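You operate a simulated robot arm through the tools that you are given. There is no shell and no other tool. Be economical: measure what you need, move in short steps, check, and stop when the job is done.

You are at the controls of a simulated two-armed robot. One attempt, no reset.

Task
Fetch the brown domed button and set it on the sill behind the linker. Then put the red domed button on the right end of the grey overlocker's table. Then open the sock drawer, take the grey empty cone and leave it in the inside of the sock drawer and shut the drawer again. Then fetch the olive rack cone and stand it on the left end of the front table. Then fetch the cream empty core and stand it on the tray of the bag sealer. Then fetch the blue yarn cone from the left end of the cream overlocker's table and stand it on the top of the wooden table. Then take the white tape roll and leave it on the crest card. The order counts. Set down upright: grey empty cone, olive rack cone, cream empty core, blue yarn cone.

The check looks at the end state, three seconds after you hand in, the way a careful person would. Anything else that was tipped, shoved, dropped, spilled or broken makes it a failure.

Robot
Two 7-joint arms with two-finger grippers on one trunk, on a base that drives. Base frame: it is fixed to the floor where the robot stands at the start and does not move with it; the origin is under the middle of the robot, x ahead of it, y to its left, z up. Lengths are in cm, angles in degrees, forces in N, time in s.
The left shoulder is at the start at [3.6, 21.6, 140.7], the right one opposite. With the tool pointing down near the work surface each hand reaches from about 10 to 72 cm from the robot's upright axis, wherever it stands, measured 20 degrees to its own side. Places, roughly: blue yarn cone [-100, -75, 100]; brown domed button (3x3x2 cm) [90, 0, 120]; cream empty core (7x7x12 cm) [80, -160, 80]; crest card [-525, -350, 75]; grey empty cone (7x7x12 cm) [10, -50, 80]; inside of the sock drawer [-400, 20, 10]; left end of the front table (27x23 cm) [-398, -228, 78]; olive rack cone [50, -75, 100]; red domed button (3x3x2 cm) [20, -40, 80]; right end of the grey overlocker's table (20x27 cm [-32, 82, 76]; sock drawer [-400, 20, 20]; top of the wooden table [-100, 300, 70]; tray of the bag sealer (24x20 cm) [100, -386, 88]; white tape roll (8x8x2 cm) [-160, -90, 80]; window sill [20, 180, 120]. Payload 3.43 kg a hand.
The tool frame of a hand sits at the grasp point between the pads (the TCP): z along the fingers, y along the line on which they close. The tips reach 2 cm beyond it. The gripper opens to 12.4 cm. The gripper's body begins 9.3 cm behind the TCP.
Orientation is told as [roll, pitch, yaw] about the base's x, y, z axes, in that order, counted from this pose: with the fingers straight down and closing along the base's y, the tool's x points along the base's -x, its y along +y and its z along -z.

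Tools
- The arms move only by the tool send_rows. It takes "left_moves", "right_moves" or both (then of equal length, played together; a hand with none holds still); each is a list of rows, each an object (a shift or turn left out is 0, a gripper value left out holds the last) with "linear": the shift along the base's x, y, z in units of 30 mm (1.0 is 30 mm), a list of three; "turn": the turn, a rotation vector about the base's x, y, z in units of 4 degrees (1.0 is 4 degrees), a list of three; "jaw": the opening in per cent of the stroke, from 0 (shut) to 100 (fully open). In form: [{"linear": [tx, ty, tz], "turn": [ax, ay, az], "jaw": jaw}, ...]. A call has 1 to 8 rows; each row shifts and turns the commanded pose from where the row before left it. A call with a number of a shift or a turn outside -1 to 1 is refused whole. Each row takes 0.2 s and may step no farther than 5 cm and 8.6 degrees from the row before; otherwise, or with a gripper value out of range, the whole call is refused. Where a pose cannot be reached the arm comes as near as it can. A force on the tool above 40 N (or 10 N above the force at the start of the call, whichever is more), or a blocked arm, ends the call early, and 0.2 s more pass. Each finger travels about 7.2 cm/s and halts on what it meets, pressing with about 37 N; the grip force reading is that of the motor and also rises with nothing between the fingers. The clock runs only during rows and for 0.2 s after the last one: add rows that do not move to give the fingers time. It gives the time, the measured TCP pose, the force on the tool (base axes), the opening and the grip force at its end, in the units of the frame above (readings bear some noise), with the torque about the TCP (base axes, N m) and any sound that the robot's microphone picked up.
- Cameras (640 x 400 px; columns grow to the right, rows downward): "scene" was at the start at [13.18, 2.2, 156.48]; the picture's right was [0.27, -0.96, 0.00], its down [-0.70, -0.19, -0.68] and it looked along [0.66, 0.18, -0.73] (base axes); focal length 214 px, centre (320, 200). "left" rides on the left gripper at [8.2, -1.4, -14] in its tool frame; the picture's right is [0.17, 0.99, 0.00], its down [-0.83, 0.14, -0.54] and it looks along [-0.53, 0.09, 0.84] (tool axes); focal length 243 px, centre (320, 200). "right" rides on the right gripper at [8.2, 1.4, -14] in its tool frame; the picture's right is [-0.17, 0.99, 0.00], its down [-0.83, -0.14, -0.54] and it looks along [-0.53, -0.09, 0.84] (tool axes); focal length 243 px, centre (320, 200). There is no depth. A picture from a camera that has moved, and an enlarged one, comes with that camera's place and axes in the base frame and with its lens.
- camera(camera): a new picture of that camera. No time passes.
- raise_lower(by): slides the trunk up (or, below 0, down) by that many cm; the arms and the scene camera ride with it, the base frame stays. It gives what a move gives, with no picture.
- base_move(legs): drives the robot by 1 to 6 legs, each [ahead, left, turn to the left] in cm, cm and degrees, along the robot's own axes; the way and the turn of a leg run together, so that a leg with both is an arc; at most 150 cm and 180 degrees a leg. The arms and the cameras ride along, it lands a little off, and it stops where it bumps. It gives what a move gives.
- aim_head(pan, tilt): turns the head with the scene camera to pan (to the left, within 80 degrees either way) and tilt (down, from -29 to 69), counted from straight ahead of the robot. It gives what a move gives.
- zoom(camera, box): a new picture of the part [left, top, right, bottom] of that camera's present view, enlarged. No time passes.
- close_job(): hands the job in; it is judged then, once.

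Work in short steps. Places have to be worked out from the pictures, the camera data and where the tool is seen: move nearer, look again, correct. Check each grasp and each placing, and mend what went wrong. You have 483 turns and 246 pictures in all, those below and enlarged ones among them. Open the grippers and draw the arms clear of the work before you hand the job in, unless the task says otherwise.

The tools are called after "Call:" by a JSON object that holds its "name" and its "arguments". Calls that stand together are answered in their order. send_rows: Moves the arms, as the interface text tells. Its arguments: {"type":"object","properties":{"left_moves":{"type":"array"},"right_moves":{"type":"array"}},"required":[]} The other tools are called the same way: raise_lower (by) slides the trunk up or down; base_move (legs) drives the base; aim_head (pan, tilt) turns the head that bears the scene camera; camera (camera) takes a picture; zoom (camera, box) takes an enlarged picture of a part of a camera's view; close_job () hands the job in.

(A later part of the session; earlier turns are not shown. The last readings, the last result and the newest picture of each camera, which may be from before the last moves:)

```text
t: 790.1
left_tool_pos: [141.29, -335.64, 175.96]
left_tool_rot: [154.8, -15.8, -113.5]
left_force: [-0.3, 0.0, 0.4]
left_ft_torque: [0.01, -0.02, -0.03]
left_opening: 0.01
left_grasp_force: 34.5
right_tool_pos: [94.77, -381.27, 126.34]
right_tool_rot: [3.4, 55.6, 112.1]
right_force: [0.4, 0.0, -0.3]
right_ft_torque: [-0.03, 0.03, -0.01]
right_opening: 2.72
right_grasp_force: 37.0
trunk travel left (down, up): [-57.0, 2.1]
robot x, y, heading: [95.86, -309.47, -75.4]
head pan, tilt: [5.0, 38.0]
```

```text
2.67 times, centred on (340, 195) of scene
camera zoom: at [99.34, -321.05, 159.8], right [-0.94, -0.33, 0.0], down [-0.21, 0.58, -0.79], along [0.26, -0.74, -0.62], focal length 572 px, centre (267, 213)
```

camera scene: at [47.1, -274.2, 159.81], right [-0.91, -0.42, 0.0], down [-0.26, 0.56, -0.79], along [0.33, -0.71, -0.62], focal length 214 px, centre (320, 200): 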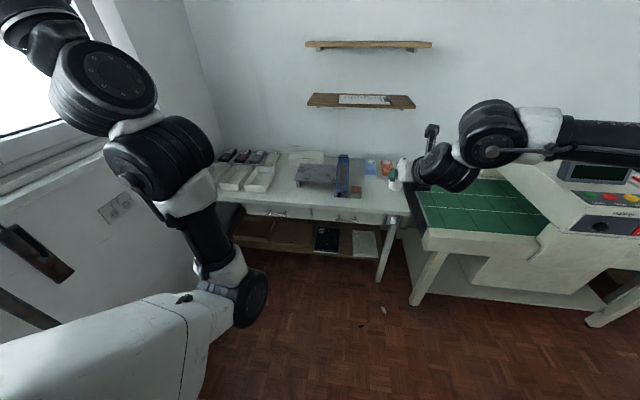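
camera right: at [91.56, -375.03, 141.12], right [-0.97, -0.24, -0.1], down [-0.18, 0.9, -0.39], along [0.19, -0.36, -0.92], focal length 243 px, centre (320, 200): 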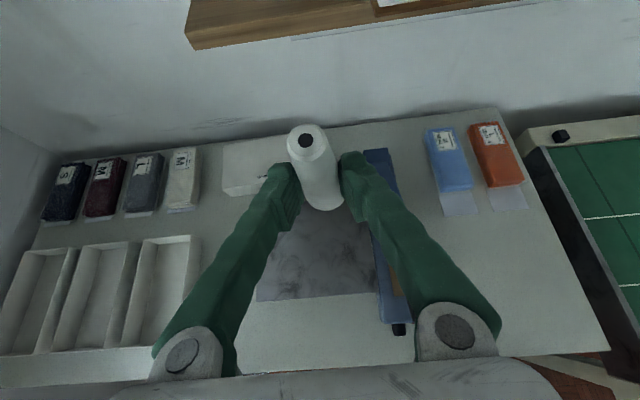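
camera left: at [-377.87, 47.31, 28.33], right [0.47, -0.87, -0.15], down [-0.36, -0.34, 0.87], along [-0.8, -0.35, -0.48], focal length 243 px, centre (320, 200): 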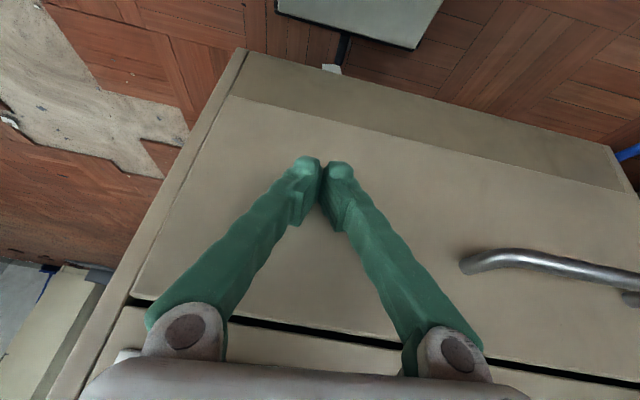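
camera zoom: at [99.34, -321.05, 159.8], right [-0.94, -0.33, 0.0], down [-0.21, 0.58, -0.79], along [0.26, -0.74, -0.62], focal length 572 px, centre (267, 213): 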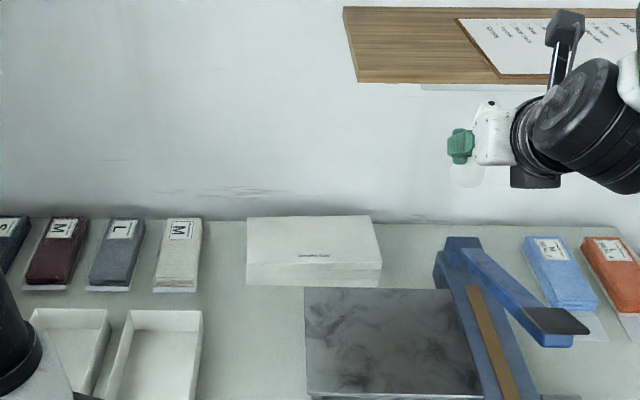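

The tray (marbled plate) centre is ~[101,-384]; the sealing arm is on its right. I lower the trunk 18, re-level the core and shift over the tray.

Call:
{"name": "raise_lower", "arguments": {"by": -18}}

Call:
{"name": "send_rows", "arguments": {"right_moves": [{"linear": [0.6, -0.2, 0], "turn": [0.76, 0.22, 0.12]}, {"linear": [0.6, -0.2, 0], "turn": [0.76, 0.22, 0.12]}, {"linear": [0.6, -0.2, 0], "turn": [0.76, 0.22, 0.12]}, {"linear": [0.6, -0.2, 0], "turn": [0.76, 0.22, 0.12]}, {"linear": [0, 0, 0]}]}}

Call:
{"name": "camera", "arguments": {"camera": "right"}}

Call:
{"name": "camera", "arguments": {"camera": "scene"}}

```text
t: 792.1
left_tool_pos: [141.14, -335.64, 158.05]
left_tool_rot: [155.0, -15.9, -113.3]
left_force: [-0.6, 0.3, 0.3]
left_ft_torque: [0.02, -0.01, -0.03]
left_opening: 0.0
left_grasp_force: 34.6
right_tool_pos: [94.68, -381.24, 108.38]
right_tool_rot: [3.5, 55.7, 112.1]
right_force: [0.2, 0.3, -0.8]
right_ft_torque: [0.03, -0.02, -0.02]
right_opening: 2.72
right_grasp_force: 36.8
trunk travel left (down, up): [-39.0, 20.1]
robot x, y, heading: [95.61, -309.61, -75.8]
head pan, tilt: [5.0, 38.0]
```

```text
t: 793.3
left_tool_pos: [141.23, -335.78, 158.01]
left_tool_rot: [155.0, -15.8, -113.3]
left_force: [-0.5, 0.9, -0.1]
left_ft_torque: [-0.03, 0.01, -0.01]
left_opening: 0.0
left_grasp_force: 34.2
right_tool_pos: [95.39, -383.18, 108.18]
right_tool_rot: [1.2, 43.1, 112.4]
right_force: [-0.4, 0.6, -0.1]
right_ft_torque: [-0.01, -0.02, 0.04]
right_opening: 2.73
right_grasp_force: 37.1
right hand out of reach, approached as far as the arm can: row 1, 2, 3, 4
trunk travel left (down, up): [-39.0, 20.1]
robot x, y, heading: [95.53, -309.71, -75.5]
head pan, tilt: [5.0, 38.0]
```

```text
52 pictures are left
camera right: at [92.96, -380.34, 124.06], right [-0.96, -0.25, -0.1], down [-0.23, 0.96, -0.18], along [0.14, -0.15, -0.98], focal length 243 px, centre (320, 200)
```

right: 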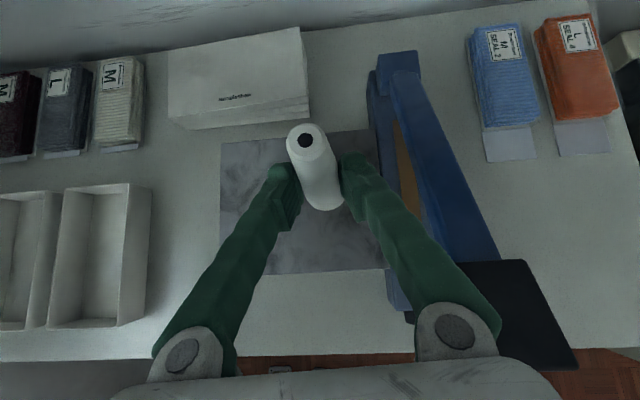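

```text
51 pictures are left
camera scene: at [101.79, -330.86, 139.59], right [-0.94, -0.33, 0.0], down [-0.2, 0.58, -0.79], along [0.26, -0.74, -0.62], focal length 214 px, centre (320, 200)
```

scene: 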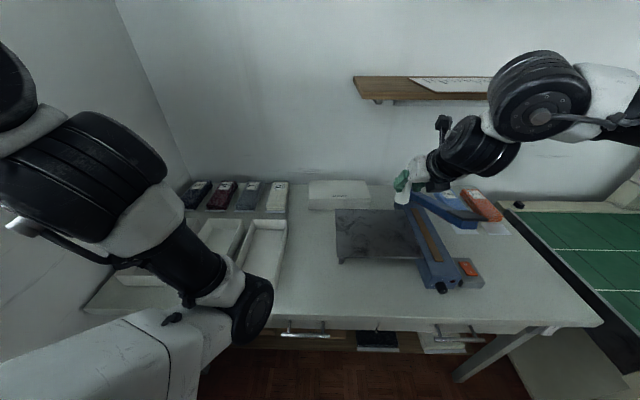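

Level again. I shift the base 6 cm left and 2.4 ahead to centre over the tray.

Call:
{"name": "base_move", "arguments": {"legs": [[2.4, 6, 0]]}}

Call:
{"name": "raise_lower", "arguments": {"by": -10}}

Call:
{"name": "camera", "arguments": {"camera": "right"}}

```text
t: 794.8
left_tool_pos: [147.49, -336.57, 158.14]
left_tool_rot: [155.2, -16.0, -113.5]
left_force: [-0.3, -0.4, 0.0]
left_ft_torque: [-0.01, 0.01, 0.01]
left_opening: 0.0
left_grasp_force: 34.6
right_tool_pos: [101.66, -384.04, 108.19]
right_tool_rot: [1.2, 43.2, 112.3]
right_force: [0.2, -0.1, 0.0]
right_ft_torque: [0.0, -0.02, -0.01]
right_opening: 2.7
right_grasp_force: 36.7
trunk travel left (down, up): [-39.0, 20.1]
robot x, y, heading: [101.66, -310.56, -75.6]
head pan, tilt: [5.0, 38.0]
```

```text
t: 796.1
left_tool_pos: [148.12, -339.36, 147.12]
left_tool_rot: [153.6, -13.7, -113.0]
left_force: [0.3, -0.2, -0.1]
left_ft_torque: [0.02, 0.0, -0.02]
left_opening: 0.02
left_grasp_force: 34.4
right_tool_pos: [101.83, -383.98, 98.25]
right_tool_rot: [1.3, 43.2, 112.3]
right_force: [0.4, -0.1, 0.3]
right_ft_torque: [-0.04, -0.03, -0.02]
right_opening: 2.71
right_grasp_force: 36.9
trunk travel left (down, up): [-29.0, 30.1]
robot x, y, heading: [101.95, -310.47, -75.6]
head pan, tilt: [5.0, 38.0]
```

```text
50 pictures are left
camera right: at [99.35, -381.1, 114.11], right [-0.96, -0.25, -0.1], down [-0.23, 0.96, -0.18], along [0.14, -0.15, -0.98], focal length 243 px, centre (320, 200)
```

right: 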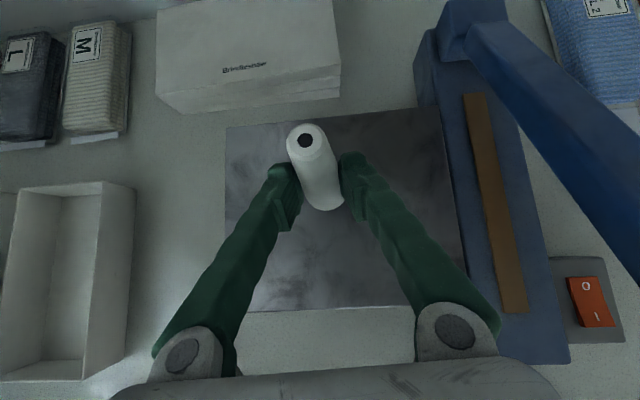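

Over the tray centre. I lower gently to contact.

Call:
{"name": "send_rows", "arguments": {"right_moves": [{"linear": [0, 0, -0.4]}, {"linear": [0, 0, -0.3]}, {"linear": [0, 0, -0.15]}, {"linear": [0, 0, -0.12]}, {"linear": [0, 0, -0.12]}, {"linear": [0, 0, -0.12]}, {"linear": [0, 0, 0]}]}}

Call:
{"name": "camera", "arguments": {"camera": "right"}}

```text
t: 797.7
left_tool_pos: [148.13, -339.3, 147.04]
left_tool_rot: [153.5, -13.4, -112.8]
left_force: [0.1, -1.2, 0.0]
left_ft_torque: [0.02, -0.01, -0.01]
left_opening: 0.02
left_grasp_force: 34.4
right_tool_pos: [101.61, -383.97, 94.53]
right_tool_rot: [1.2, 43.2, 112.3]
right_force: [0.1, 0.4, 0.2]
right_ft_torque: [0.0, 0.03, 0.0]
right_opening: 2.73
right_grasp_force: 37.0
trunk travel left (down, up): [-29.0, 30.1]
robot x, y, heading: [101.9, -310.65, -75.6]
head pan, tilt: [5.0, 38.0]
```

```text
49 pictures are left
camera right: at [99.3, -381.11, 110.42], right [-0.96, -0.25, -0.1], down [-0.23, 0.96, -0.18], along [0.14, -0.15, -0.98], focal length 243 px, centre (320, 200)
```

right: 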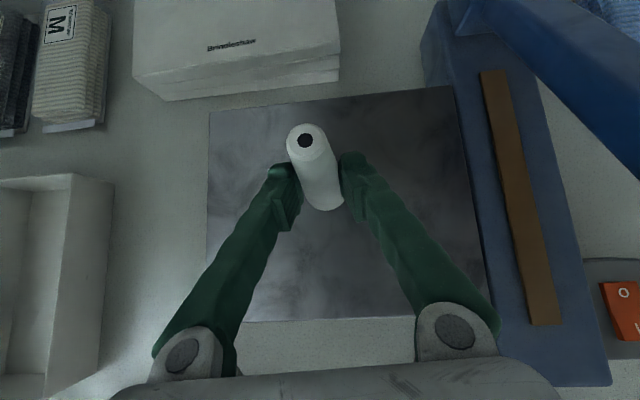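

Still no contact; I continue down in small steps.

Call:
{"name": "send_rows", "arguments": {"right_moves": [{"linear": [0, 0, -0.12]}, {"linear": [0, 0, -0.12]}, {"linear": [0, 0, -0.12]}, {"linear": [0, 0, -0.12]}, {"linear": [0, 0, -0.12]}, {"linear": [0, 0, -0.12]}, {"linear": [0, 0, -0.12]}, {"linear": [0, 0, -0.12]}]}}

```text
t: 798.9
left_tool_pos: [147.86, -339.12, 147.11]
left_tool_rot: [153.8, -13.6, -113.0]
left_force: [-0.7, -0.7, 0.5]
left_ft_torque: [-0.02, -0.01, 0.0]
left_opening: 0.01
left_grasp_force: 34.5
right_tool_pos: [101.76, -384.31, 93.69]
right_tool_rot: [1.1, 44.2, 111.9]
right_force: [-6.2, 10.3, 16.7]
right_ft_torque: [0.58, 0.08, 0.14]
right_opening: 2.69
right_grasp_force: 37.2
trunk travel left (down, up): [-29.0, 30.1]
robot x, y, heading: [102.08, -310.62, -75.8]
head pan, tilt: [5.0, 38.0]
stopped in row 6 (right hand): the force on the tool passed its limit at 42 N (the readings are from after the stop); the commanded pose is now the measured one
```

Contact. I ease, level and open, then retreat along the approach.

Call:
{"name": "send_rows", "arguments": {"right_moves": [{"linear": [0, 0, 0.05], "turn": [0.23, 0.1, 0]}, {"linear": [0, 0, 0]}, {"jaw": 40}, {"jaw": 60}, {"linear": [0, 0, 0]}]}}

Call:
{"name": "send_rows", "arguments": {"right_moves": [{"linear": [-0.24, 0.59, 0.68]}, {"linear": [-0.24, 0.59, 0.68]}, {"linear": [-0.24, 0.59, 0.68]}, {"linear": [-0.24, 0.59, 0.68]}, {"linear": [-0.24, 0.59, 0.68]}, {"linear": [0, 0, 0]}]}}

Call:
{"name": "camera", "arguments": {"camera": "right"}}

```text
t: 800.1
left_tool_pos: [147.96, -339.43, 147.08]
left_tool_rot: [153.6, -13.5, -113.0]
left_force: [-0.5, 0.3, 0.2]
left_ft_torque: [0.04, -0.01, 0.01]
left_opening: 0.0
left_grasp_force: 34.0
right_tool_pos: [101.8, -384.42, 93.38]
right_tool_rot: [1.2, 42.9, 112.0]
right_force: [0.0, 0.1, 0.1]
right_ft_torque: [-0.05, 0.01, 0.0]
right_opening: 7.46
right_grasp_force: 0.0
trunk travel left (down, up): [-29.0, 30.1]
robot x, y, heading: [101.93, -310.39, -75.7]
head pan, tilt: [5.0, 38.0]
```

```text
t: 801.5
left_tool_pos: [148.1, -339.55, 147.01]
left_tool_rot: [153.4, -13.4, -113.0]
left_force: [0.6, -0.9, 0.2]
left_ft_torque: [0.0, 0.01, 0.0]
left_opening: 0.0
left_grasp_force: 34.6
right_tool_pos: [98.13, -375.49, 103.69]
right_tool_rot: [1.2, 42.8, 112.0]
right_force: [0.9, -0.6, 0.0]
right_ft_torque: [0.01, 0.01, -0.01]
right_opening: 7.42
right_grasp_force: 0.1
trunk travel left (down, up): [-29.0, 30.1]
robot x, y, heading: [101.97, -310.57, -75.5]
head pan, tilt: [5.0, 38.0]
```

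```text
48 pictures are left
camera right: at [95.72, -372.66, 119.64], right [-0.96, -0.24, -0.1], down [-0.23, 0.96, -0.17], along [0.14, -0.14, -0.98], focal length 243 px, centre (320, 200)
```

right: 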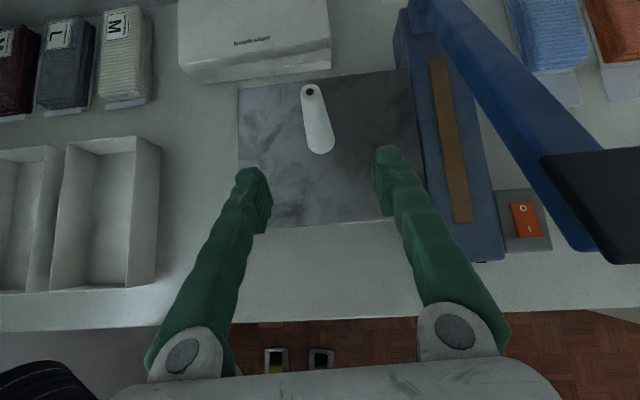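

The cream core stands on the tray. I retract, raise the trunk and drive back to the corridor, toward the cream overlocker's table.

Call:
{"name": "send_rows", "arguments": {"right_moves": [{"linear": [-0.24, 0.59, 0.68]}, {"linear": [-0.2, 0.9, 0.3]}, {"linear": [-0.2, 0.9, 0]}, {"linear": [-0.2, 0.9, 0]}, {"linear": [-0.2, 0.9, 0]}, {"linear": [0, 0, 0]}]}}

Call:
{"name": "base_move", "arguments": {"legs": [[-61, -34, 0]]}}

Call:
{"name": "raise_lower", "arguments": {"by": 28}}

Call:
{"name": "base_move", "arguments": {"legs": [[-88, -42, 0], [0, 0, -105], [75, 0, 0]]}}

Call:
{"name": "aim_head", "arguments": {"pan": -65, "tilt": 25}}

Call:
{"name": "camera", "arguments": {"camera": "scene"}}

```text
t: 802.9
left_tool_pos: [147.97, -339.4, 147.19]
left_tool_rot: [153.6, -13.5, -113.0]
left_force: [-0.2, -0.4, -0.4]
left_ft_torque: [0.0, -0.04, 0.01]
left_opening: 0.0
left_grasp_force: 34.4
right_tool_pos: [96.62, -366.19, 108.17]
right_tool_rot: [1.3, 42.8, 112.1]
right_force: [0.2, 0.5, 0.0]
right_ft_torque: [0.01, 0.0, 0.05]
right_opening: 7.43
right_grasp_force: 0.0
right hand out of reach, approached as far as the arm can: row 4, 5
trunk travel left (down, up): [-29.0, 30.1]
robot x, y, heading: [102.22, -310.45, -75.5]
head pan, tilt: [5.0, 38.0]
```

```text
t: 804.7
left_tool_pos: [141.16, -333.09, 147.26]
left_tool_rot: [153.8, -13.6, -113.5]
left_force: [-0.7, 0.3, 0.1]
left_ft_torque: [0.04, 0.05, -0.01]
left_opening: 0.0
left_grasp_force: 34.4
right_tool_pos: [89.48, -359.36, 108.38]
right_tool_rot: [1.1, 42.9, 111.5]
right_force: [-0.6, 0.8, -0.2]
right_ft_torque: [-0.06, -0.01, 0.01]
right_opening: 7.44
right_grasp_force: 0.0
trunk travel left (down, up): [-29.0, 30.1]
robot x, y, heading: [95.47, -304.44, -75.7]
head pan, tilt: [5.0, 38.0]
stopped in leg 1: the robot was blocked; the commanded pose is now the measured one
```

```text
t: 807.5
left_tool_pos: [141.31, -333.44, 175.02]
left_tool_rot: [153.5, -13.5, -113.3]
left_force: [0.7, 0.0, 0.5]
left_ft_torque: [0.03, -0.03, 0.03]
left_opening: 0.0
left_grasp_force: 34.3
right_tool_pos: [89.74, -359.74, 136.15]
right_tool_rot: [1.1, 42.7, 111.6]
right_force: [0.3, -0.1, -0.8]
right_ft_torque: [0.01, 0.0, 0.03]
right_opening: 7.43
right_grasp_force: 0.0
trunk travel left (down, up): [-57.0, 2.1]
robot x, y, heading: [95.29, -303.89, -76.1]
head pan, tilt: [5.0, 38.0]
```

```text
t: 808.2
left_tool_pos: [141.26, -333.18, 175.1]
left_tool_rot: [153.6, -13.5, -113.5]
left_force: [-0.3, -0.3, 0.1]
left_ft_torque: [0.0, 0.01, 0.03]
left_opening: 0.0
left_grasp_force: 34.7
right_tool_pos: [89.61, -359.59, 136.05]
right_tool_rot: [1.2, 42.6, 111.5]
right_force: [-0.6, 0.0, 0.3]
right_ft_torque: [0.0, 0.01, 0.01]
right_opening: 7.43
right_grasp_force: 0.0
trunk travel left (down, up): [-57.0, 2.1]
robot x, y, heading: [95.2, -303.93, -76.0]
head pan, tilt: [5.0, 38.0]
stopped in leg 1: the robot was blocked; the commanded pose is now the measured one
```

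```text
t: 809.7
left_tool_pos: [141.3, -333.34, 175.21]
left_tool_rot: [153.5, -13.6, -113.5]
left_force: [1.1, 0.2, 0.5]
left_ft_torque: [0.02, 0.01, 0.02]
left_opening: 0.0
left_grasp_force: 35.0
right_tool_pos: [89.59, -359.56, 136.16]
right_tool_rot: [1.2, 42.7, 111.6]
right_force: [0.2, -1.1, -0.5]
right_ft_torque: [-0.03, 0.03, 0.02]
right_opening: 7.43
right_grasp_force: 0.0
trunk travel left (down, up): [-57.0, 2.1]
robot x, y, heading: [95.34, -303.87, -76.2]
head pan, tilt: [-65.0, 25.0]
```

```text
47 pictures are left
camera scene: at [89.07, -313.0, 161.84], right [-0.63, 0.78, 0.0], down [0.33, 0.27, -0.91], along [-0.71, -0.57, -0.42], focal length 214 px, centre (320, 200)
```

scene: 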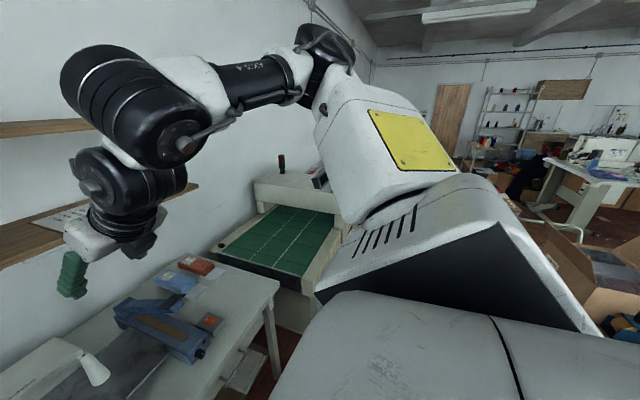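

The base touched the garment rack's foot behind-left. I go right first, away from it, and then back out.

Call:
{"name": "base_move", "arguments": {"legs": [[3, -42, 0], [-130, -32, 0]]}}

Call:
{"name": "base_move", "arguments": {"legs": [[0, 0, -104], [72, 0, 0]]}}

Call:
{"name": "aim_head", "arguments": {"pan": -68, "tilt": 22}}

Call:
{"name": "camera", "arguments": {"camera": "scene"}}

```text
t: 823.5
left_tool_pos: [40.45, -228.0, 175.06]
left_tool_rot: [153.6, -13.4, -115.0]
left_force: [0.6, -0.3, 0.3]
left_ft_torque: [0.0, -0.01, -0.04]
left_opening: 0.0
left_grasp_force: 34.5
right_tool_pos: [-11.91, -252.97, 136.11]
right_tool_rot: [1.2, 42.7, 110.1]
right_force: [-0.1, 0.0, -0.7]
right_ft_torque: [-0.02, 0.05, 0.01]
right_opening: 7.42
right_grasp_force: 0.0
trunk travel left (down, up): [-57.0, 2.1]
robot x, y, heading: [-4.53, -197.61, -77.3]
head pan, tilt: [-65.0, 25.0]
```

```text
t: 834.2
left_tool_pos: [-115.42, -234.72, 175.12]
left_tool_rot: [153.6, -13.6, 142.5]
left_force: [1.1, -0.5, 0.7]
left_ft_torque: [0.03, -0.01, -0.01]
left_opening: 0.0
left_grasp_force: 34.1
right_tool_pos: [-128.42, -178.11, 136.3]
right_tool_rot: [1.2, 42.7, 7.5]
right_force: [0.6, 0.8, -0.3]
right_ft_torque: [0.02, 0.02, 0.01]
right_opening: 7.44
right_grasp_force: 0.0
trunk travel left (down, up): [-57.0, 2.1]
robot x, y, heading: [-75.88, -197.53, 180.1]
head pan, tilt: [-65.0, 25.0]
```

```text
t: 834.8
left_tool_pos: [-115.44, -234.53, 175.06]
left_tool_rot: [153.6, -13.5, 142.6]
left_force: [-0.1, 0.3, -0.4]
left_ft_torque: [0.0, 0.0, -0.02]
left_opening: 0.01
left_grasp_force: 34.0
right_tool_pos: [-128.37, -178.13, 136.19]
right_tool_rot: [1.2, 42.7, 7.6]
right_force: [0.0, 0.9, -0.3]
right_ft_torque: [0.0, -0.03, -0.02]
right_opening: 7.47
right_grasp_force: 0.2
trunk travel left (down, up): [-57.0, 2.1]
robot x, y, heading: [-76.18, -197.03, 180.0]
head pan, tilt: [-68.0, 22.0]
```

```text
46 pictures are left
camera scene: at [-82.83, -188.56, 162.32], right [0.93, 0.37, 0.0], down [0.14, -0.35, -0.93], along [-0.35, 0.86, -0.37], focal length 214 px, centre (320, 200)
```

scene: 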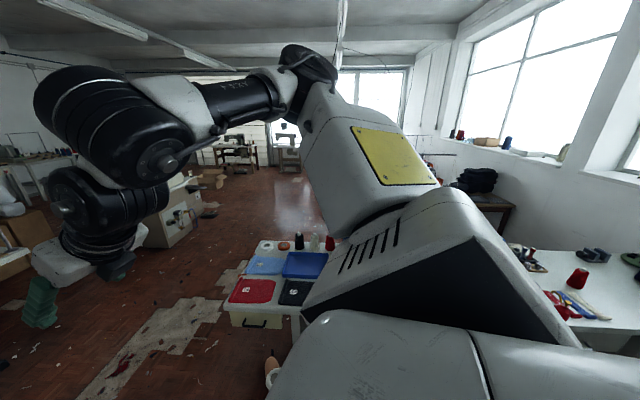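

I zoom on the table with the swatches and small cones.

Call:
{"name": "zoom", "arguments": {"camera": "scene", "box": [210, 200, 410, 340]}}

```text
2.86 times, centred on (310, 270) of scene
camera zoom: at [-82.83, -188.56, 162.32], right [0.93, 0.37, 0.0], down [0.14, -0.35, -0.93], along [-0.35, 0.86, -0.37], focal length 613 px, centre (349, 0)
```

zoom: 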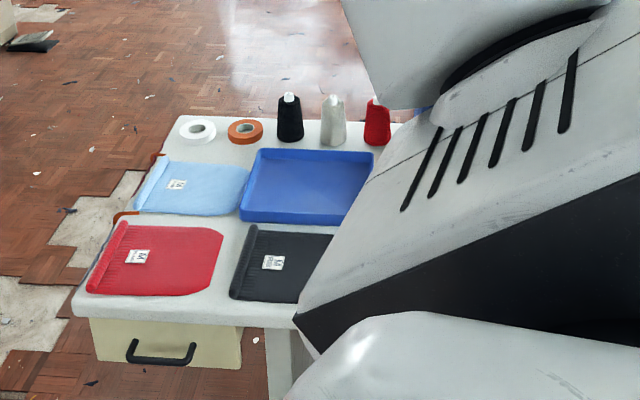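

White tape roll ≈[-163,-88]; the cones stand along the aisle-side edge, with the blue one hidden behind my shoulder. I go round to the aisle and face the table from there.

Call:
{"name": "base_move", "arguments": {"legs": [[148, 0, 0], [0, -150, 0], [0, -40, 0], [-138, 0, 0], [0, 0, 90]]}}

Call:
{"name": "aim_head", "arguments": {"pan": -8, "tilt": 45}}

Call:
{"name": "camera", "arguments": {"camera": "scene"}}

Call:
{"name": "camera", "arguments": {"camera": "right"}}

```text
t: 882.3
left_tool_pos: [-51.33, -48.52, 175.1]
left_tool_rot: [153.6, -13.5, -128.6]
left_force: [0.4, 0.1, -0.4]
left_ft_torque: [-0.04, 0.02, 0.02]
left_opening: 0.02
left_grasp_force: 34.3
right_tool_pos: [-108.26, -60.25, 136.15]
right_tool_rot: [1.2, 42.7, 96.3]
right_force: [0.0, 0.2, -0.3]
right_ft_torque: [0.02, -0.01, 0.02]
right_opening: 7.44
right_grasp_force: 0.0
trunk travel left (down, up): [-57.0, 2.1]
robot x, y, heading: [-88.08, -8.16, -91.7]
head pan, tilt: [-68.0, 22.0]
```

```text
t: 883.6
left_tool_pos: [-51.47, -48.52, 175.21]
left_tool_rot: [153.5, -13.6, -128.8]
left_force: [0.7, 0.1, -0.1]
left_ft_torque: [0.01, 0.02, 0.0]
left_opening: 0.02
left_grasp_force: 34.5
right_tool_pos: [-108.14, -60.15, 136.23]
right_tool_rot: [1.1, 42.6, 96.3]
right_force: [-0.4, 0.4, -0.4]
right_ft_torque: [-0.02, -0.04, 0.0]
right_opening: 7.4
right_grasp_force: 0.1
trunk travel left (down, up): [-57.0, 2.1]
robot x, y, heading: [-88.01, -8.37, -91.5]
head pan, tilt: [-8.0, 45.0]
```

```text
44 pictures are left
camera scene: at [-89.35, -19.53, 158.78], right [-0.99, 0.16, 0.0], down [0.12, 0.7, -0.71], along [-0.12, -0.7, -0.71], focal length 214 px, centre (320, 200)
```

scene: 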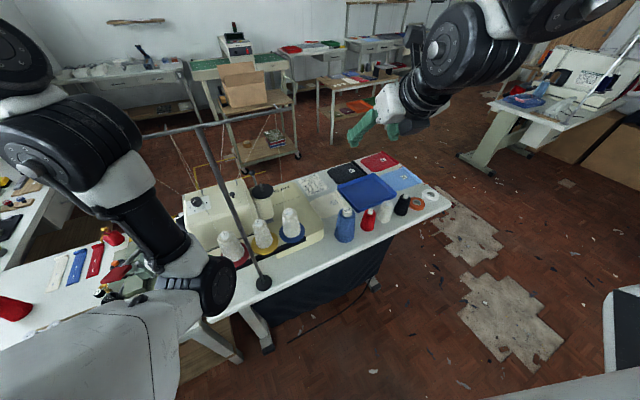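

```text
43 pictures are left
camera right: at [-109.76, -56.86, 152.12], right [-0.99, 0.03, -0.1], down [0.04, 0.98, -0.17], along [0.09, -0.17, -0.98], focal length 243 px, centre (320, 200)
```

right: 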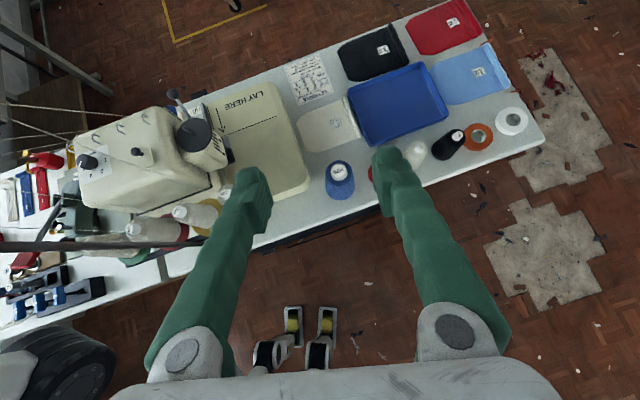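

Blue cone stands at ~[-109.5,-72] with the red one ~13 cm beside it. My left arm is close to a thread stand, so I shift west and turn to −70° before lowering.

Call:
{"name": "base_move", "arguments": {"legs": [[-4, -29, 0], [0, 0, 21]]}}

Call:
{"name": "send_rows", "arguments": {"right_moves": [{"linear": [0, 0, -0.5], "jaw": 100}, {"linear": [0, 0, -1]}, {"linear": [0, 0, -1]}, {"linear": [0, 0, -1]}, {"linear": [0, 0, -1]}, {"linear": [0, 0, 0]}]}}

Call:
{"name": "camera", "arguments": {"camera": "right"}}

Call:
{"name": "camera", "arguments": {"camera": "scene"}}

```text
t: 889.4
left_tool_pos: [-68.52, -28.42, 175.13]
left_tool_rot: [153.6, -13.5, -108.3]
left_force: [-0.5, 1.0, -0.5]
left_ft_torque: [-0.01, 0.01, 0.04]
left_opening: 0.0
left_grasp_force: 34.9
right_tool_pos: [-117.44, -59.27, 136.25]
right_tool_rot: [1.0, 42.7, 116.8]
right_force: [-0.2, 0.0, -0.9]
right_ft_torque: [-0.02, 0.02, -0.04]
right_opening: 7.46
right_grasp_force: 0.1
trunk travel left (down, up): [-57.0, 2.1]
robot x, y, heading: [-116.53, -3.38, -70.8]
head pan, tilt: [-8.0, 45.0]
```

```text
t: 890.8
left_tool_pos: [-68.41, -28.27, 175.04]
left_tool_rot: [153.5, -13.6, -108.3]
left_force: [0.5, -0.3, -0.4]
left_ft_torque: [0.02, -0.02, 0.0]
left_opening: 0.02
left_grasp_force: 34.7
right_tool_pos: [-117.49, -59.03, 122.63]
right_tool_rot: [1.2, 42.8, 116.8]
right_force: [0.0, 0.3, 0.1]
right_ft_torque: [0.04, -0.02, 0.0]
right_opening: 12.39
right_grasp_force: 0.0
trunk travel left (down, up): [-57.0, 2.1]
robot x, y, heading: [-116.67, -3.17, -70.8]
head pan, tilt: [-8.0, 45.0]
```

```text
42 pictures are left
camera right: at [-120.07, -56.42, 138.68], right [-0.94, -0.32, -0.1], down [-0.3, 0.94, -0.17], along [0.15, -0.13, -0.98], focal length 243 px, centre (320, 200)
```

right: 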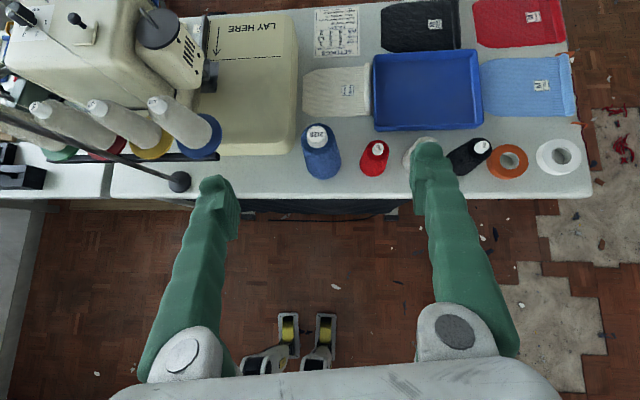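

```text
41 pictures are left
camera scene: at [-114.04, -14.44, 158.79], right [-0.98, -0.19, 0.0], down [-0.14, 0.69, -0.71], along [0.14, -0.69, -0.71], focal length 214 px, centre (320, 200)
```

scene: 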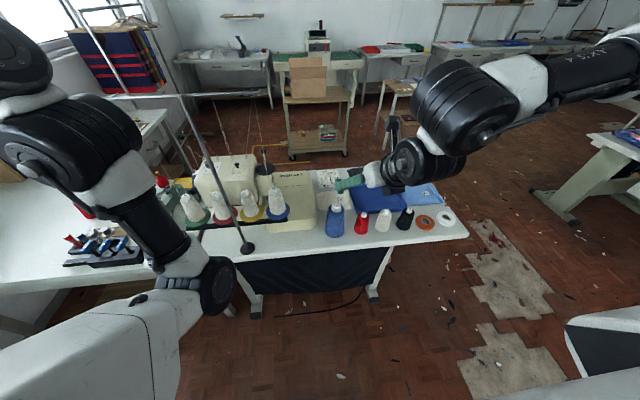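

Blue cone axis ≈[-109.7,-71.2], top ≈99. I lower the trunk 20 and move to the pre-grasp line.

Call:
{"name": "raise_lower", "arguments": {"by": -20}}

Call:
{"name": "send_rows", "arguments": {"right_moves": [{"linear": [0.5, -0.5, -0.5]}, {"linear": [0.6, -0.6, -0.4]}, {"linear": [0, 0, 0]}]}}

Call:
{"name": "camera", "arguments": {"camera": "right"}}

```text
t: 893.0
left_tool_pos: [-68.4, -28.36, 155.16]
left_tool_rot: [153.6, -13.6, -108.2]
left_force: [1.2, 0.1, -0.2]
left_ft_torque: [0.0, 0.0, 0.06]
left_opening: 0.0
left_grasp_force: 34.6
right_tool_pos: [-118.27, -57.09, 89.77]
right_tool_rot: [-1.3, 27.4, 115.4]
right_force: [0.7, -0.7, -0.1]
right_ft_torque: [0.02, 0.02, 0.0]
right_opening: 12.39
right_grasp_force: 0.0
trunk travel left (down, up): [-37.0, 22.1]
robot x, y, heading: [-116.59, -3.33, -71.1]
head pan, tilt: [-8.0, 45.0]
```

```text
t: 893.8
left_tool_pos: [-68.38, -28.26, 155.03]
left_tool_rot: [153.7, -13.4, -108.2]
left_force: [0.3, 0.6, -0.1]
left_ft_torque: [-0.01, -0.01, 0.01]
left_opening: 0.0
left_grasp_force: 34.3
right_tool_pos: [-115.54, -60.77, 87.13]
right_tool_rot: [-1.5, 27.3, 115.4]
right_force: [-0.4, 0.0, -0.5]
right_ft_torque: [-0.04, -0.03, 0.01]
right_opening: 12.4
right_grasp_force: 0.1
right hand out of reach, approached as far as the arm can: row 2
trunk travel left (down, up): [-37.0, 22.1]
robot x, y, heading: [-116.74, -3.28, -71.0]
head pan, tilt: [-8.0, 45.0]
```

```text
40 pictures are left
camera right: at [-116.76, -62.23, 103.28], right [-0.95, -0.3, -0.1], down [-0.31, 0.95, 0.1], along [0.06, 0.13, -0.99], focal length 243 px, centre (320, 200)
```

right: 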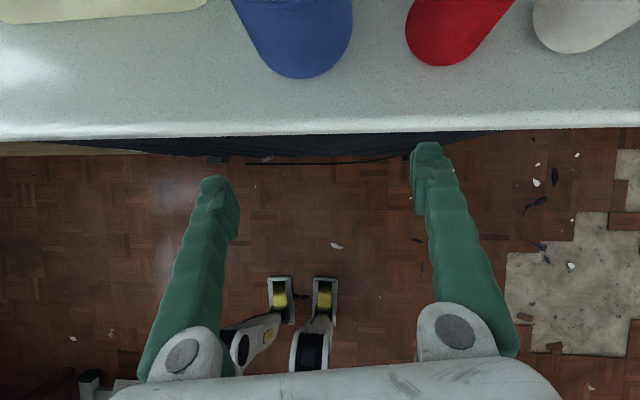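

Lowering also reduced the tilt; I restore ~43° tilt and move to the pre-grasp point [-114,-63,97].

Call:
{"name": "send_rows", "arguments": {"right_moves": [{"linear": [0, 0, 0.8], "turn": [-0.88, -0.41, 0]}, {"linear": [0.2, -0.2, 0.8], "turn": [-0.88, -0.41, 0]}, {"linear": [0.2, -0.2, 0.8], "turn": [-0.88, -0.41, 0]}, {"linear": [0.2, -0.3, 0.7], "turn": [-0.88, -0.41, 0]}, {"linear": [0, 0, 0]}]}}

Call:
{"name": "camera", "arguments": {"camera": "right"}}

```text
t: 895.0
left_tool_pos: [-68.28, -28.2, 155.12]
left_tool_rot: [153.6, -13.5, -108.1]
left_force: [0.1, -0.7, 0.1]
left_ft_torque: [0.0, 0.01, -0.02]
left_opening: 0.0
left_grasp_force: 34.4
right_tool_pos: [-114.75, -63.83, 96.24]
right_tool_rot: [-1.4, 42.7, 115.6]
right_force: [0.3, -0.4, -0.1]
right_ft_torque: [0.02, 0.0, 0.02]
right_opening: 12.43
right_grasp_force: 0.0
right hand out of reach, approached as far as the arm can: row 2, 3
trunk travel left (down, up): [-37.0, 22.1]
robot x, y, heading: [-116.78, -3.72, -70.7]
head pan, tilt: [-8.0, 45.0]
```

```text
39 pictures are left
camera right: at [-117.97, -61.39, 112.15], right [-0.93, -0.33, -0.13], down [-0.31, 0.94, -0.17], along [0.18, -0.12, -0.98], focal length 243 px, centre (320, 200)
```

right: 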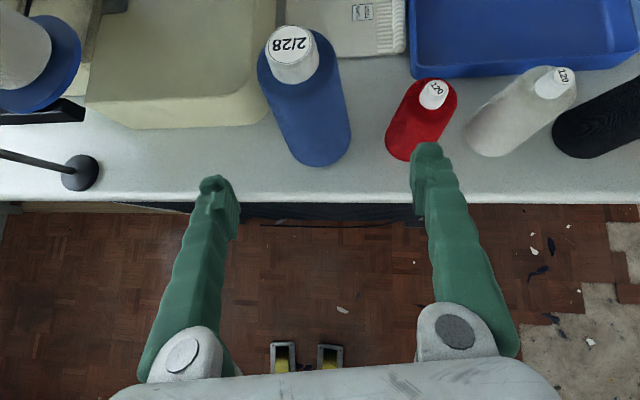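

Blue is centred but red is close to the right finger: I narrow the jaws to ~10.6 cm, bias 1 cm left and advance.

Call:
{"name": "send_rows", "arguments": {"right_moves": [{"linear": [0.3, 0.1, 0], "jaw": 86}, {"linear": [0.3, -0.6, -0.5]}, {"linear": [0.3, -0.65, -0.6]}, {"linear": [0, 0, 0]}]}}

Call:
{"name": "camera", "arguments": {"camera": "right"}}

```text
t: 896.0
left_tool_pos: [-68.35, -28.36, 155.08]
left_tool_rot: [153.7, -13.6, -108.2]
left_force: [-0.2, 0.1, -0.9]
left_ft_torque: [0.0, 0.0, -0.01]
left_opening: 0.0
left_grasp_force: 34.6
right_tool_pos: [-112.94, -67.95, 92.91]
right_tool_rot: [-1.1, 42.9, 115.5]
right_force: [0.0, -0.3, 1.0]
right_ft_torque: [-0.02, 0.0, 0.01]
right_opening: 10.68
right_grasp_force: 0.1
right hand out of reach, approached as far as the arm can: row 1
trunk travel left (down, up): [-37.0, 22.1]
robot x, y, heading: [-116.58, -3.71, -70.8]
head pan, tilt: [-8.0, 45.0]
```

```text
38 pictures are left
camera right: at [-115.94, -65.41, 108.79], right [-0.94, -0.33, -0.13], down [-0.3, 0.94, -0.17], along [0.17, -0.12, -0.98], focal length 243 px, centre (320, 200)
```

right: 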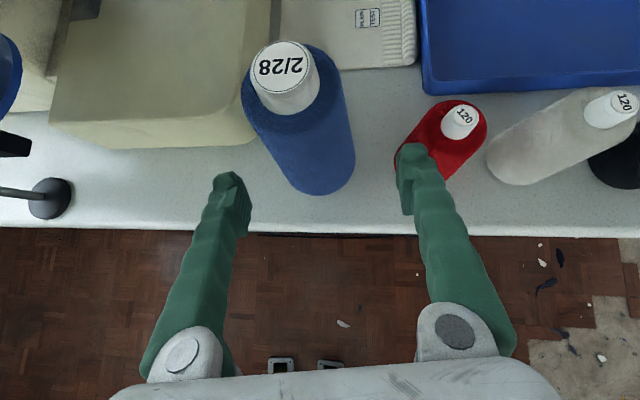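

Clear of red by ~2 cm. I advance to the grasp point and close.

Call:
{"name": "send_rows", "arguments": {"right_moves": [{"linear": [0.4, -0.7, -0.7]}, {"linear": [0.4, -0.7, -0.7]}, {"linear": [0, 0, 0]}, {"jaw": 0}, {"linear": [0, 0, 0]}, {"linear": [0, 0, 0]}, {"linear": [0, 0, 0]}]}}

Call:
{"name": "camera", "arguments": {"camera": "right"}}

```text
t: 897.6
left_tool_pos: [-68.39, -28.4, 154.98]
left_tool_rot: [153.5, -13.6, -108.2]
left_force: [0.0, 0.1, -0.4]
left_ft_torque: [0.01, -0.02, 0.03]
left_opening: 0.0
left_grasp_force: 34.7
right_tool_pos: [-110.31, -71.93, 88.7]
right_tool_rot: [-1.1, 42.9, 115.5]
right_force: [2.0, 1.4, 1.9]
right_ft_torque: [-0.04, -0.11, 0.08]
right_opening: 7.43
right_grasp_force: 36.7
trunk travel left (down, up): [-37.0, 22.1]
robot x, y, heading: [-116.75, -3.55, -71.0]
head pan, tilt: [-8.0, 45.0]
```

```text
37 pictures are left
camera right: at [-113.44, -69.56, 104.57], right [-0.94, -0.33, -0.13], down [-0.31, 0.94, -0.17], along [0.17, -0.12, -0.98], focal length 243 px, centre (320, 200)
```

right: 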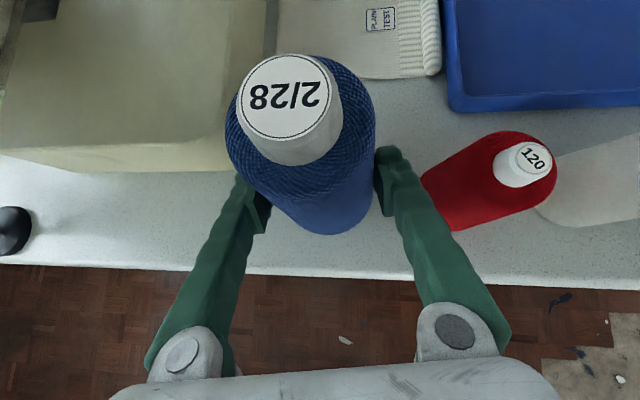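

Gripped. I lift, raise the trunk, turn to heading 180, go west to the open floor and look north for the wooden table.

Call:
{"name": "send_rows", "arguments": {"right_moves": [{"linear": [0, 0, 0.6]}, {"linear": [0, 0, 1]}, {"linear": [0, 0, 1]}, {"linear": [0, 0, 0]}]}}

Call:
{"name": "raise_lower", "arguments": {"by": 20}}

Call:
{"name": "base_move", "arguments": {"legs": [[0, 0, -109], [85, 0, 0], [0, 0, -85]]}}

Call:
{"name": "aim_head", "arguments": {"pan": -10, "tilt": 15}}

Call:
{"name": "camera", "arguments": {"camera": "scene"}}

```text
t: 898.6
left_tool_pos: [-68.42, -28.41, 155.02]
left_tool_rot: [153.6, -13.5, -108.2]
left_force: [-0.5, -0.7, -0.5]
left_ft_torque: [0.03, -0.02, 0.01]
left_opening: 0.02
left_grasp_force: 34.0
right_tool_pos: [-110.68, -71.97, 96.48]
right_tool_rot: [-1.1, 42.8, 115.5]
right_force: [0.9, -0.4, -1.9]
right_ft_torque: [0.02, -0.01, 0.01]
right_opening: 7.42
right_grasp_force: 37.2
trunk travel left (down, up): [-37.0, 22.1]
robot x, y, heading: [-116.9, -3.58, -70.9]
head pan, tilt: [-8.0, 45.0]
```

```text
t: 900.8
left_tool_pos: [-68.34, -28.57, 174.91]
left_tool_rot: [153.4, -13.5, -108.1]
left_force: [0.4, -0.3, -1.2]
left_ft_torque: [0.02, 0.0, -0.01]
left_opening: 0.01
left_grasp_force: 34.7
right_tool_pos: [-110.63, -71.96, 129.41]
right_tool_rot: [0.8, 53.8, 117.0]
right_force: [-0.7, -0.5, -1.8]
right_ft_torque: [0.0, 0.03, -0.03]
right_opening: 7.43
right_grasp_force: 36.7
trunk travel left (down, up): [-57.0, 2.1]
robot x, y, heading: [-116.59, -3.61, -70.5]
head pan, tilt: [-8.0, 45.0]
```

```text
t: 917.5
left_tool_pos: [-240.0, 33.55, 175.12]
left_tool_rot: [153.5, -13.5, 57.9]
left_force: [0.0, -0.2, 0.1]
left_ft_torque: [-0.02, 0.02, 0.0]
left_opening: 0.0
left_grasp_force: 34.4
right_tool_pos: [-188.75, 65.54, 129.42]
right_tool_rot: [0.9, 54.0, -76.8]
right_force: [-0.5, 0.0, -1.8]
right_ft_torque: [-0.07, 0.01, -0.01]
right_opening: 7.31
right_grasp_force: 37.1
trunk travel left (down, up): [-57.0, 2.1]
robot x, y, heading: [-199.34, -2.25, 95.2]
head pan, tilt: [-8.0, 45.0]
```

```text
t: 918.4
left_tool_pos: [-240.09, 33.56, 175.07]
left_tool_rot: [153.6, -13.6, 57.9]
left_force: [-0.3, -0.3, 0.2]
left_ft_torque: [-0.02, -0.02, 0.02]
left_opening: 0.0
left_grasp_force: 34.1
right_tool_pos: [-188.77, 65.7, 129.45]
right_tool_rot: [0.7, 54.0, -76.8]
right_force: [-0.4, 0.3, -2.4]
right_ft_torque: [-0.05, -0.01, -0.02]
right_opening: 7.32
right_grasp_force: 36.9
trunk travel left (down, up): [-57.0, 2.1]
robot x, y, heading: [-199.55, -2.29, 95.1]
head pan, tilt: [-10.0, 15.0]
```

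```text
36 pictures are left
camera scene: at [-198.77, 10.5, 163.45], right [1.0, -0.08, 0.0], down [-0.02, -0.26, -0.97], along [0.08, 0.96, -0.26], focal length 214 px, centre (320, 200)
```

scene: 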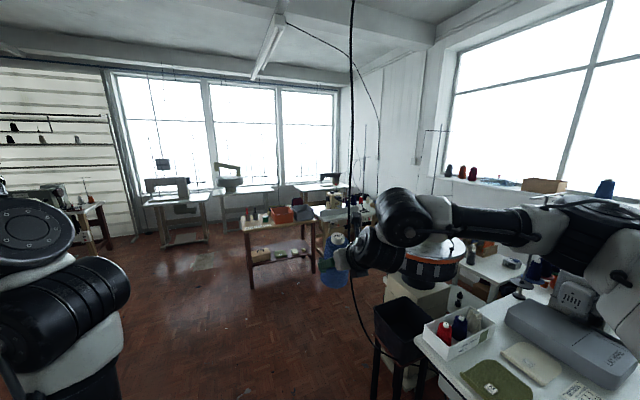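

I zoom at the two candidate tables.

Call:
{"name": "zoom", "arguments": {"camera": "scene", "box": [220, 170, 420, 300]}}

```text
3.08 times, centred on (320, 235) of scene
camera zoom: at [-198.77, 10.5, 163.45], right [1.0, -0.08, 0.0], down [-0.02, -0.26, -0.97], along [0.08, 0.96, -0.26], focal length 660 px, centre (320, 92)
```

zoom: 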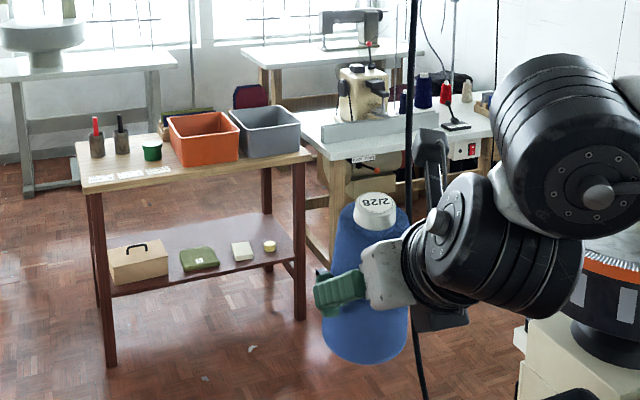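

The hint [-100,300] lies behind my arm in this view. I drive north ~115 cm and look again toward it.

Call:
{"name": "base_move", "arguments": {"legs": [[110, 12, 0], [0, 0, -8]]}}

Call:
{"name": "aim_head", "arguments": {"pan": -22, "tilt": 18}}

Call:
{"name": "camera", "arguments": {"camera": "scene"}}

```text
t: 926.0
left_tool_pos: [-258.86, 145.3, 175.03]
left_tool_rot: [153.6, -13.6, 51.3]
left_force: [-0.6, 0.3, 0.6]
left_ft_torque: [0.01, 0.01, -0.02]
left_opening: 0.0
left_grasp_force: 34.7
right_tool_pos: [-203.98, 171.11, 129.26]
right_tool_rot: [0.7, 54.0, -83.5]
right_force: [0.2, 0.1, -1.9]
right_ft_torque: [-0.04, 0.0, -0.01]
right_opening: 7.29
right_grasp_force: 36.3
trunk travel left (down, up): [-57.0, 2.1]
robot x, y, heading: [-222.22, 105.24, 88.7]
head pan, tilt: [-10.0, 15.0]
```

```text
t: 926.8
left_tool_pos: [-258.81, 145.47, 175.16]
left_tool_rot: [153.6, -13.6, 51.3]
left_force: [0.2, -0.5, -1.3]
left_ft_torque: [-0.01, 0.0, -0.02]
left_opening: 0.0
left_grasp_force: 34.8
right_tool_pos: [-204.08, 171.21, 129.43]
right_tool_rot: [0.7, 53.9, -83.5]
right_force: [0.1, 0.0, -2.0]
right_ft_torque: [-0.07, -0.01, -0.03]
right_opening: 7.25
right_grasp_force: 37.7
trunk travel left (down, up): [-57.0, 2.1]
robot x, y, heading: [-222.49, 105.09, 88.9]
head pan, tilt: [-22.0, 18.0]
```

```text
34 pictures are left
camera scene: at [-218.5, 116.95, 162.97], right [0.92, -0.4, 0.0], down [-0.12, -0.28, -0.95], along [0.38, 0.87, -0.31], focal length 214 px, centre (320, 200)
```

scene: 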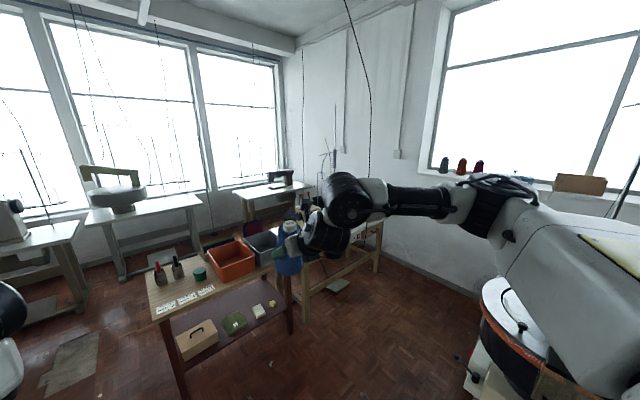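

Two candidates remain: the bench with bins (~[-230,247]) and a wood-framed table around [-117,277] which matches the hint better. I go closer to inspect the latter.

Call:
{"name": "base_move", "arguments": {"legs": [[84, -44, 0], [0, 0, -32]]}}

Call:
{"name": "aim_head", "arguments": {"pan": 5, "tilt": 35}}

Call:
{"name": "camera", "arguments": {"camera": "scene"}}

Call:
{"name": "camera", "arguments": {"camera": "right"}}

```text
t: 935.2
left_tool_pos: [-185.83, 242.05, 175.16]
left_tool_rot: [153.6, -13.6, 19.0]
left_force: [-0.3, 0.0, -0.4]
left_ft_torque: [0.01, 0.03, 0.02]
left_opening: 0.01
left_grasp_force: 33.9
right_tool_pos: [-125.76, 234.66, 129.44]
right_tool_rot: [0.8, 54.0, -115.7]
right_force: [-0.7, 0.0, -1.9]
right_ft_torque: [-0.06, -0.02, 0.0]
right_opening: 7.16
right_grasp_force: 36.7
trunk travel left (down, up): [-57.0, 2.1]
robot x, y, heading: [-176.55, 188.25, 56.5]
head pan, tilt: [-22.0, 18.0]
```

```text
t: 936.1
left_tool_pos: [-185.81, 241.94, 175.16]
left_tool_rot: [153.6, -13.5, 18.9]
left_force: [-0.2, -0.1, 0.1]
left_ft_torque: [0.05, -0.03, 0.01]
left_opening: 0.0
left_grasp_force: 34.4
right_tool_pos: [-125.69, 234.44, 129.46]
right_tool_rot: [0.8, 54.0, -115.8]
right_force: [0.1, -0.1, -1.5]
right_ft_torque: [-0.03, 0.01, -0.06]
right_opening: 7.16
right_grasp_force: 37.1
trunk travel left (down, up): [-57.0, 2.1]
robot x, y, heading: [-176.72, 188.19, 56.2]
head pan, tilt: [5.0, 35.0]
```

```text
33 pictures are left
camera scene: at [-170.5, 198.98, 160.26], right [0.88, -0.48, 0.0], down [-0.28, -0.5, -0.82], along [0.4, 0.72, -0.57], focal length 214 px, centre (320, 200)
```

scene: 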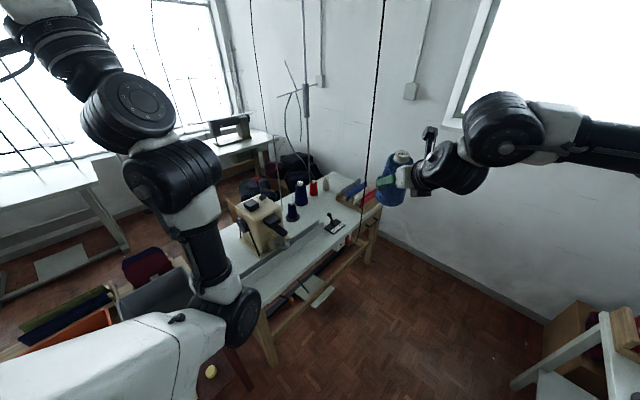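

```text
32 pictures are left
camera right: at [-127.55, 228.13, 144.36], right [0.84, -0.53, -0.13], down [-0.53, -0.77, -0.36], along [0.09, 0.37, -0.93], focal length 243 px, centre (320, 200)
```

right: 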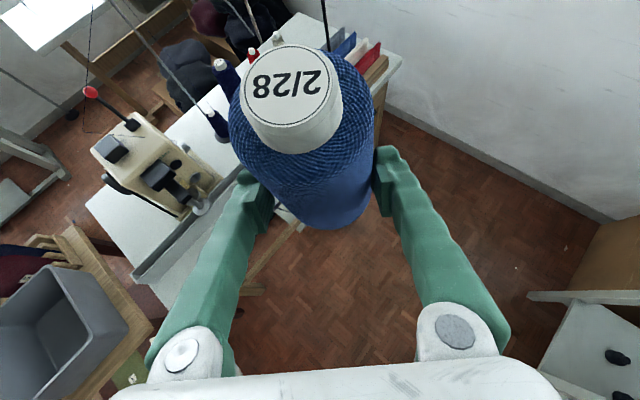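

This wood-framed table has its top at z≈70 around [-130,298], which fits the hint. I zoom for a free spot on it.

Call:
{"name": "zoom", "arguments": {"camera": "scene", "box": [220, 150, 420, 310]}}

```text
2.50 times, centred on (320, 230) of scene
camera zoom: at [-170.5, 198.98, 160.26], right [0.88, -0.48, 0.0], down [-0.28, -0.5, -0.82], along [0.4, 0.72, -0.57], focal length 536 px, centre (320, 125)
```

zoom: 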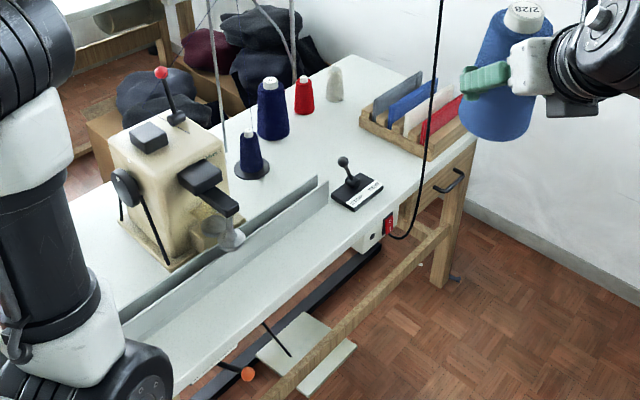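

A free spot is at ~[-112,301] between navy cone, pad and rack. I go round to ~[-87,238], heading ~125, so my arms stay clear of the machine.

Call:
{"name": "base_move", "arguments": {"legs": [[45, -1.5, 0], [46, -45, 0], [0, 0, 68]]}}

Call:
{"name": "aim_head", "arguments": {"pan": -5, "tilt": 42}}

Call:
{"name": "camera", "arguments": {"camera": "scene"}}

Call:
{"name": "camera", "arguments": {"camera": "right"}}

```text
t: 949.4
left_tool_pos: [-141.5, 249.97, 175.15]
left_tool_rot: [153.6, -13.5, 87.8]
left_force: [-0.3, -0.4, 0.0]
left_ft_torque: [-0.01, -0.04, 0.01]
left_opening: 0.0
left_grasp_force: 34.2
right_tool_pos: [-112.86, 303.54, 129.44]
right_tool_rot: [0.8, 54.0, -46.8]
right_force: [0.0, 0.2, -1.6]
right_ft_torque: [-0.05, -0.03, -0.01]
right_opening: 6.99
right_grasp_force: 37.1
trunk travel left (down, up): [-57.0, 2.1]
robot x, y, heading: [-88.45, 239.17, 124.8]
head pan, tilt: [5.0, 35.0]
```

```text
t: 950.2
left_tool_pos: [-141.57, 250.02, 175.07]
left_tool_rot: [153.5, -13.6, 88.0]
left_force: [-0.2, 0.3, 0.3]
left_ft_torque: [0.0, 0.01, 0.06]
left_opening: 0.02
left_grasp_force: 34.5
right_tool_pos: [-113.06, 303.45, 129.39]
right_tool_rot: [0.8, 54.0, -46.8]
right_force: [-0.6, 0.0, -2.0]
right_ft_torque: [-0.01, -0.03, -0.02]
right_opening: 7.01
right_grasp_force: 37.1
trunk travel left (down, up): [-57.0, 2.1]
robot x, y, heading: [-88.27, 239.67, 125.3]
head pan, tilt: [-5.0, 42.0]
```

```text
30 pictures are left
camera scene: at [-94.33, 249.43, 159.21], right [0.86, 0.5, 0.0], down [0.34, -0.58, -0.74], along [-0.37, 0.64, -0.67], focal length 214 px, centre (320, 200)
```

scene: 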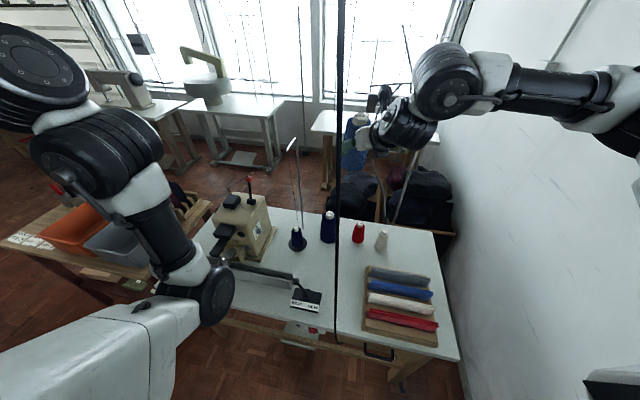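

```text
29 pictures are left
camera right: at [-107.71, 299.5, 144.35], right [0.79, 0.6, -0.13], down [0.52, -0.77, -0.36], along [-0.31, 0.22, -0.93], focal length 243 px, centre (320, 200)
```

right: 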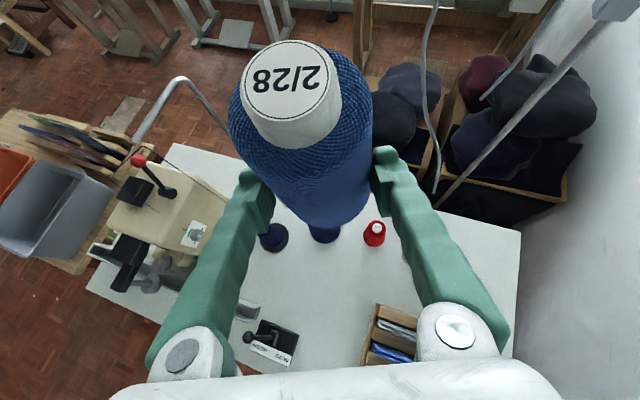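

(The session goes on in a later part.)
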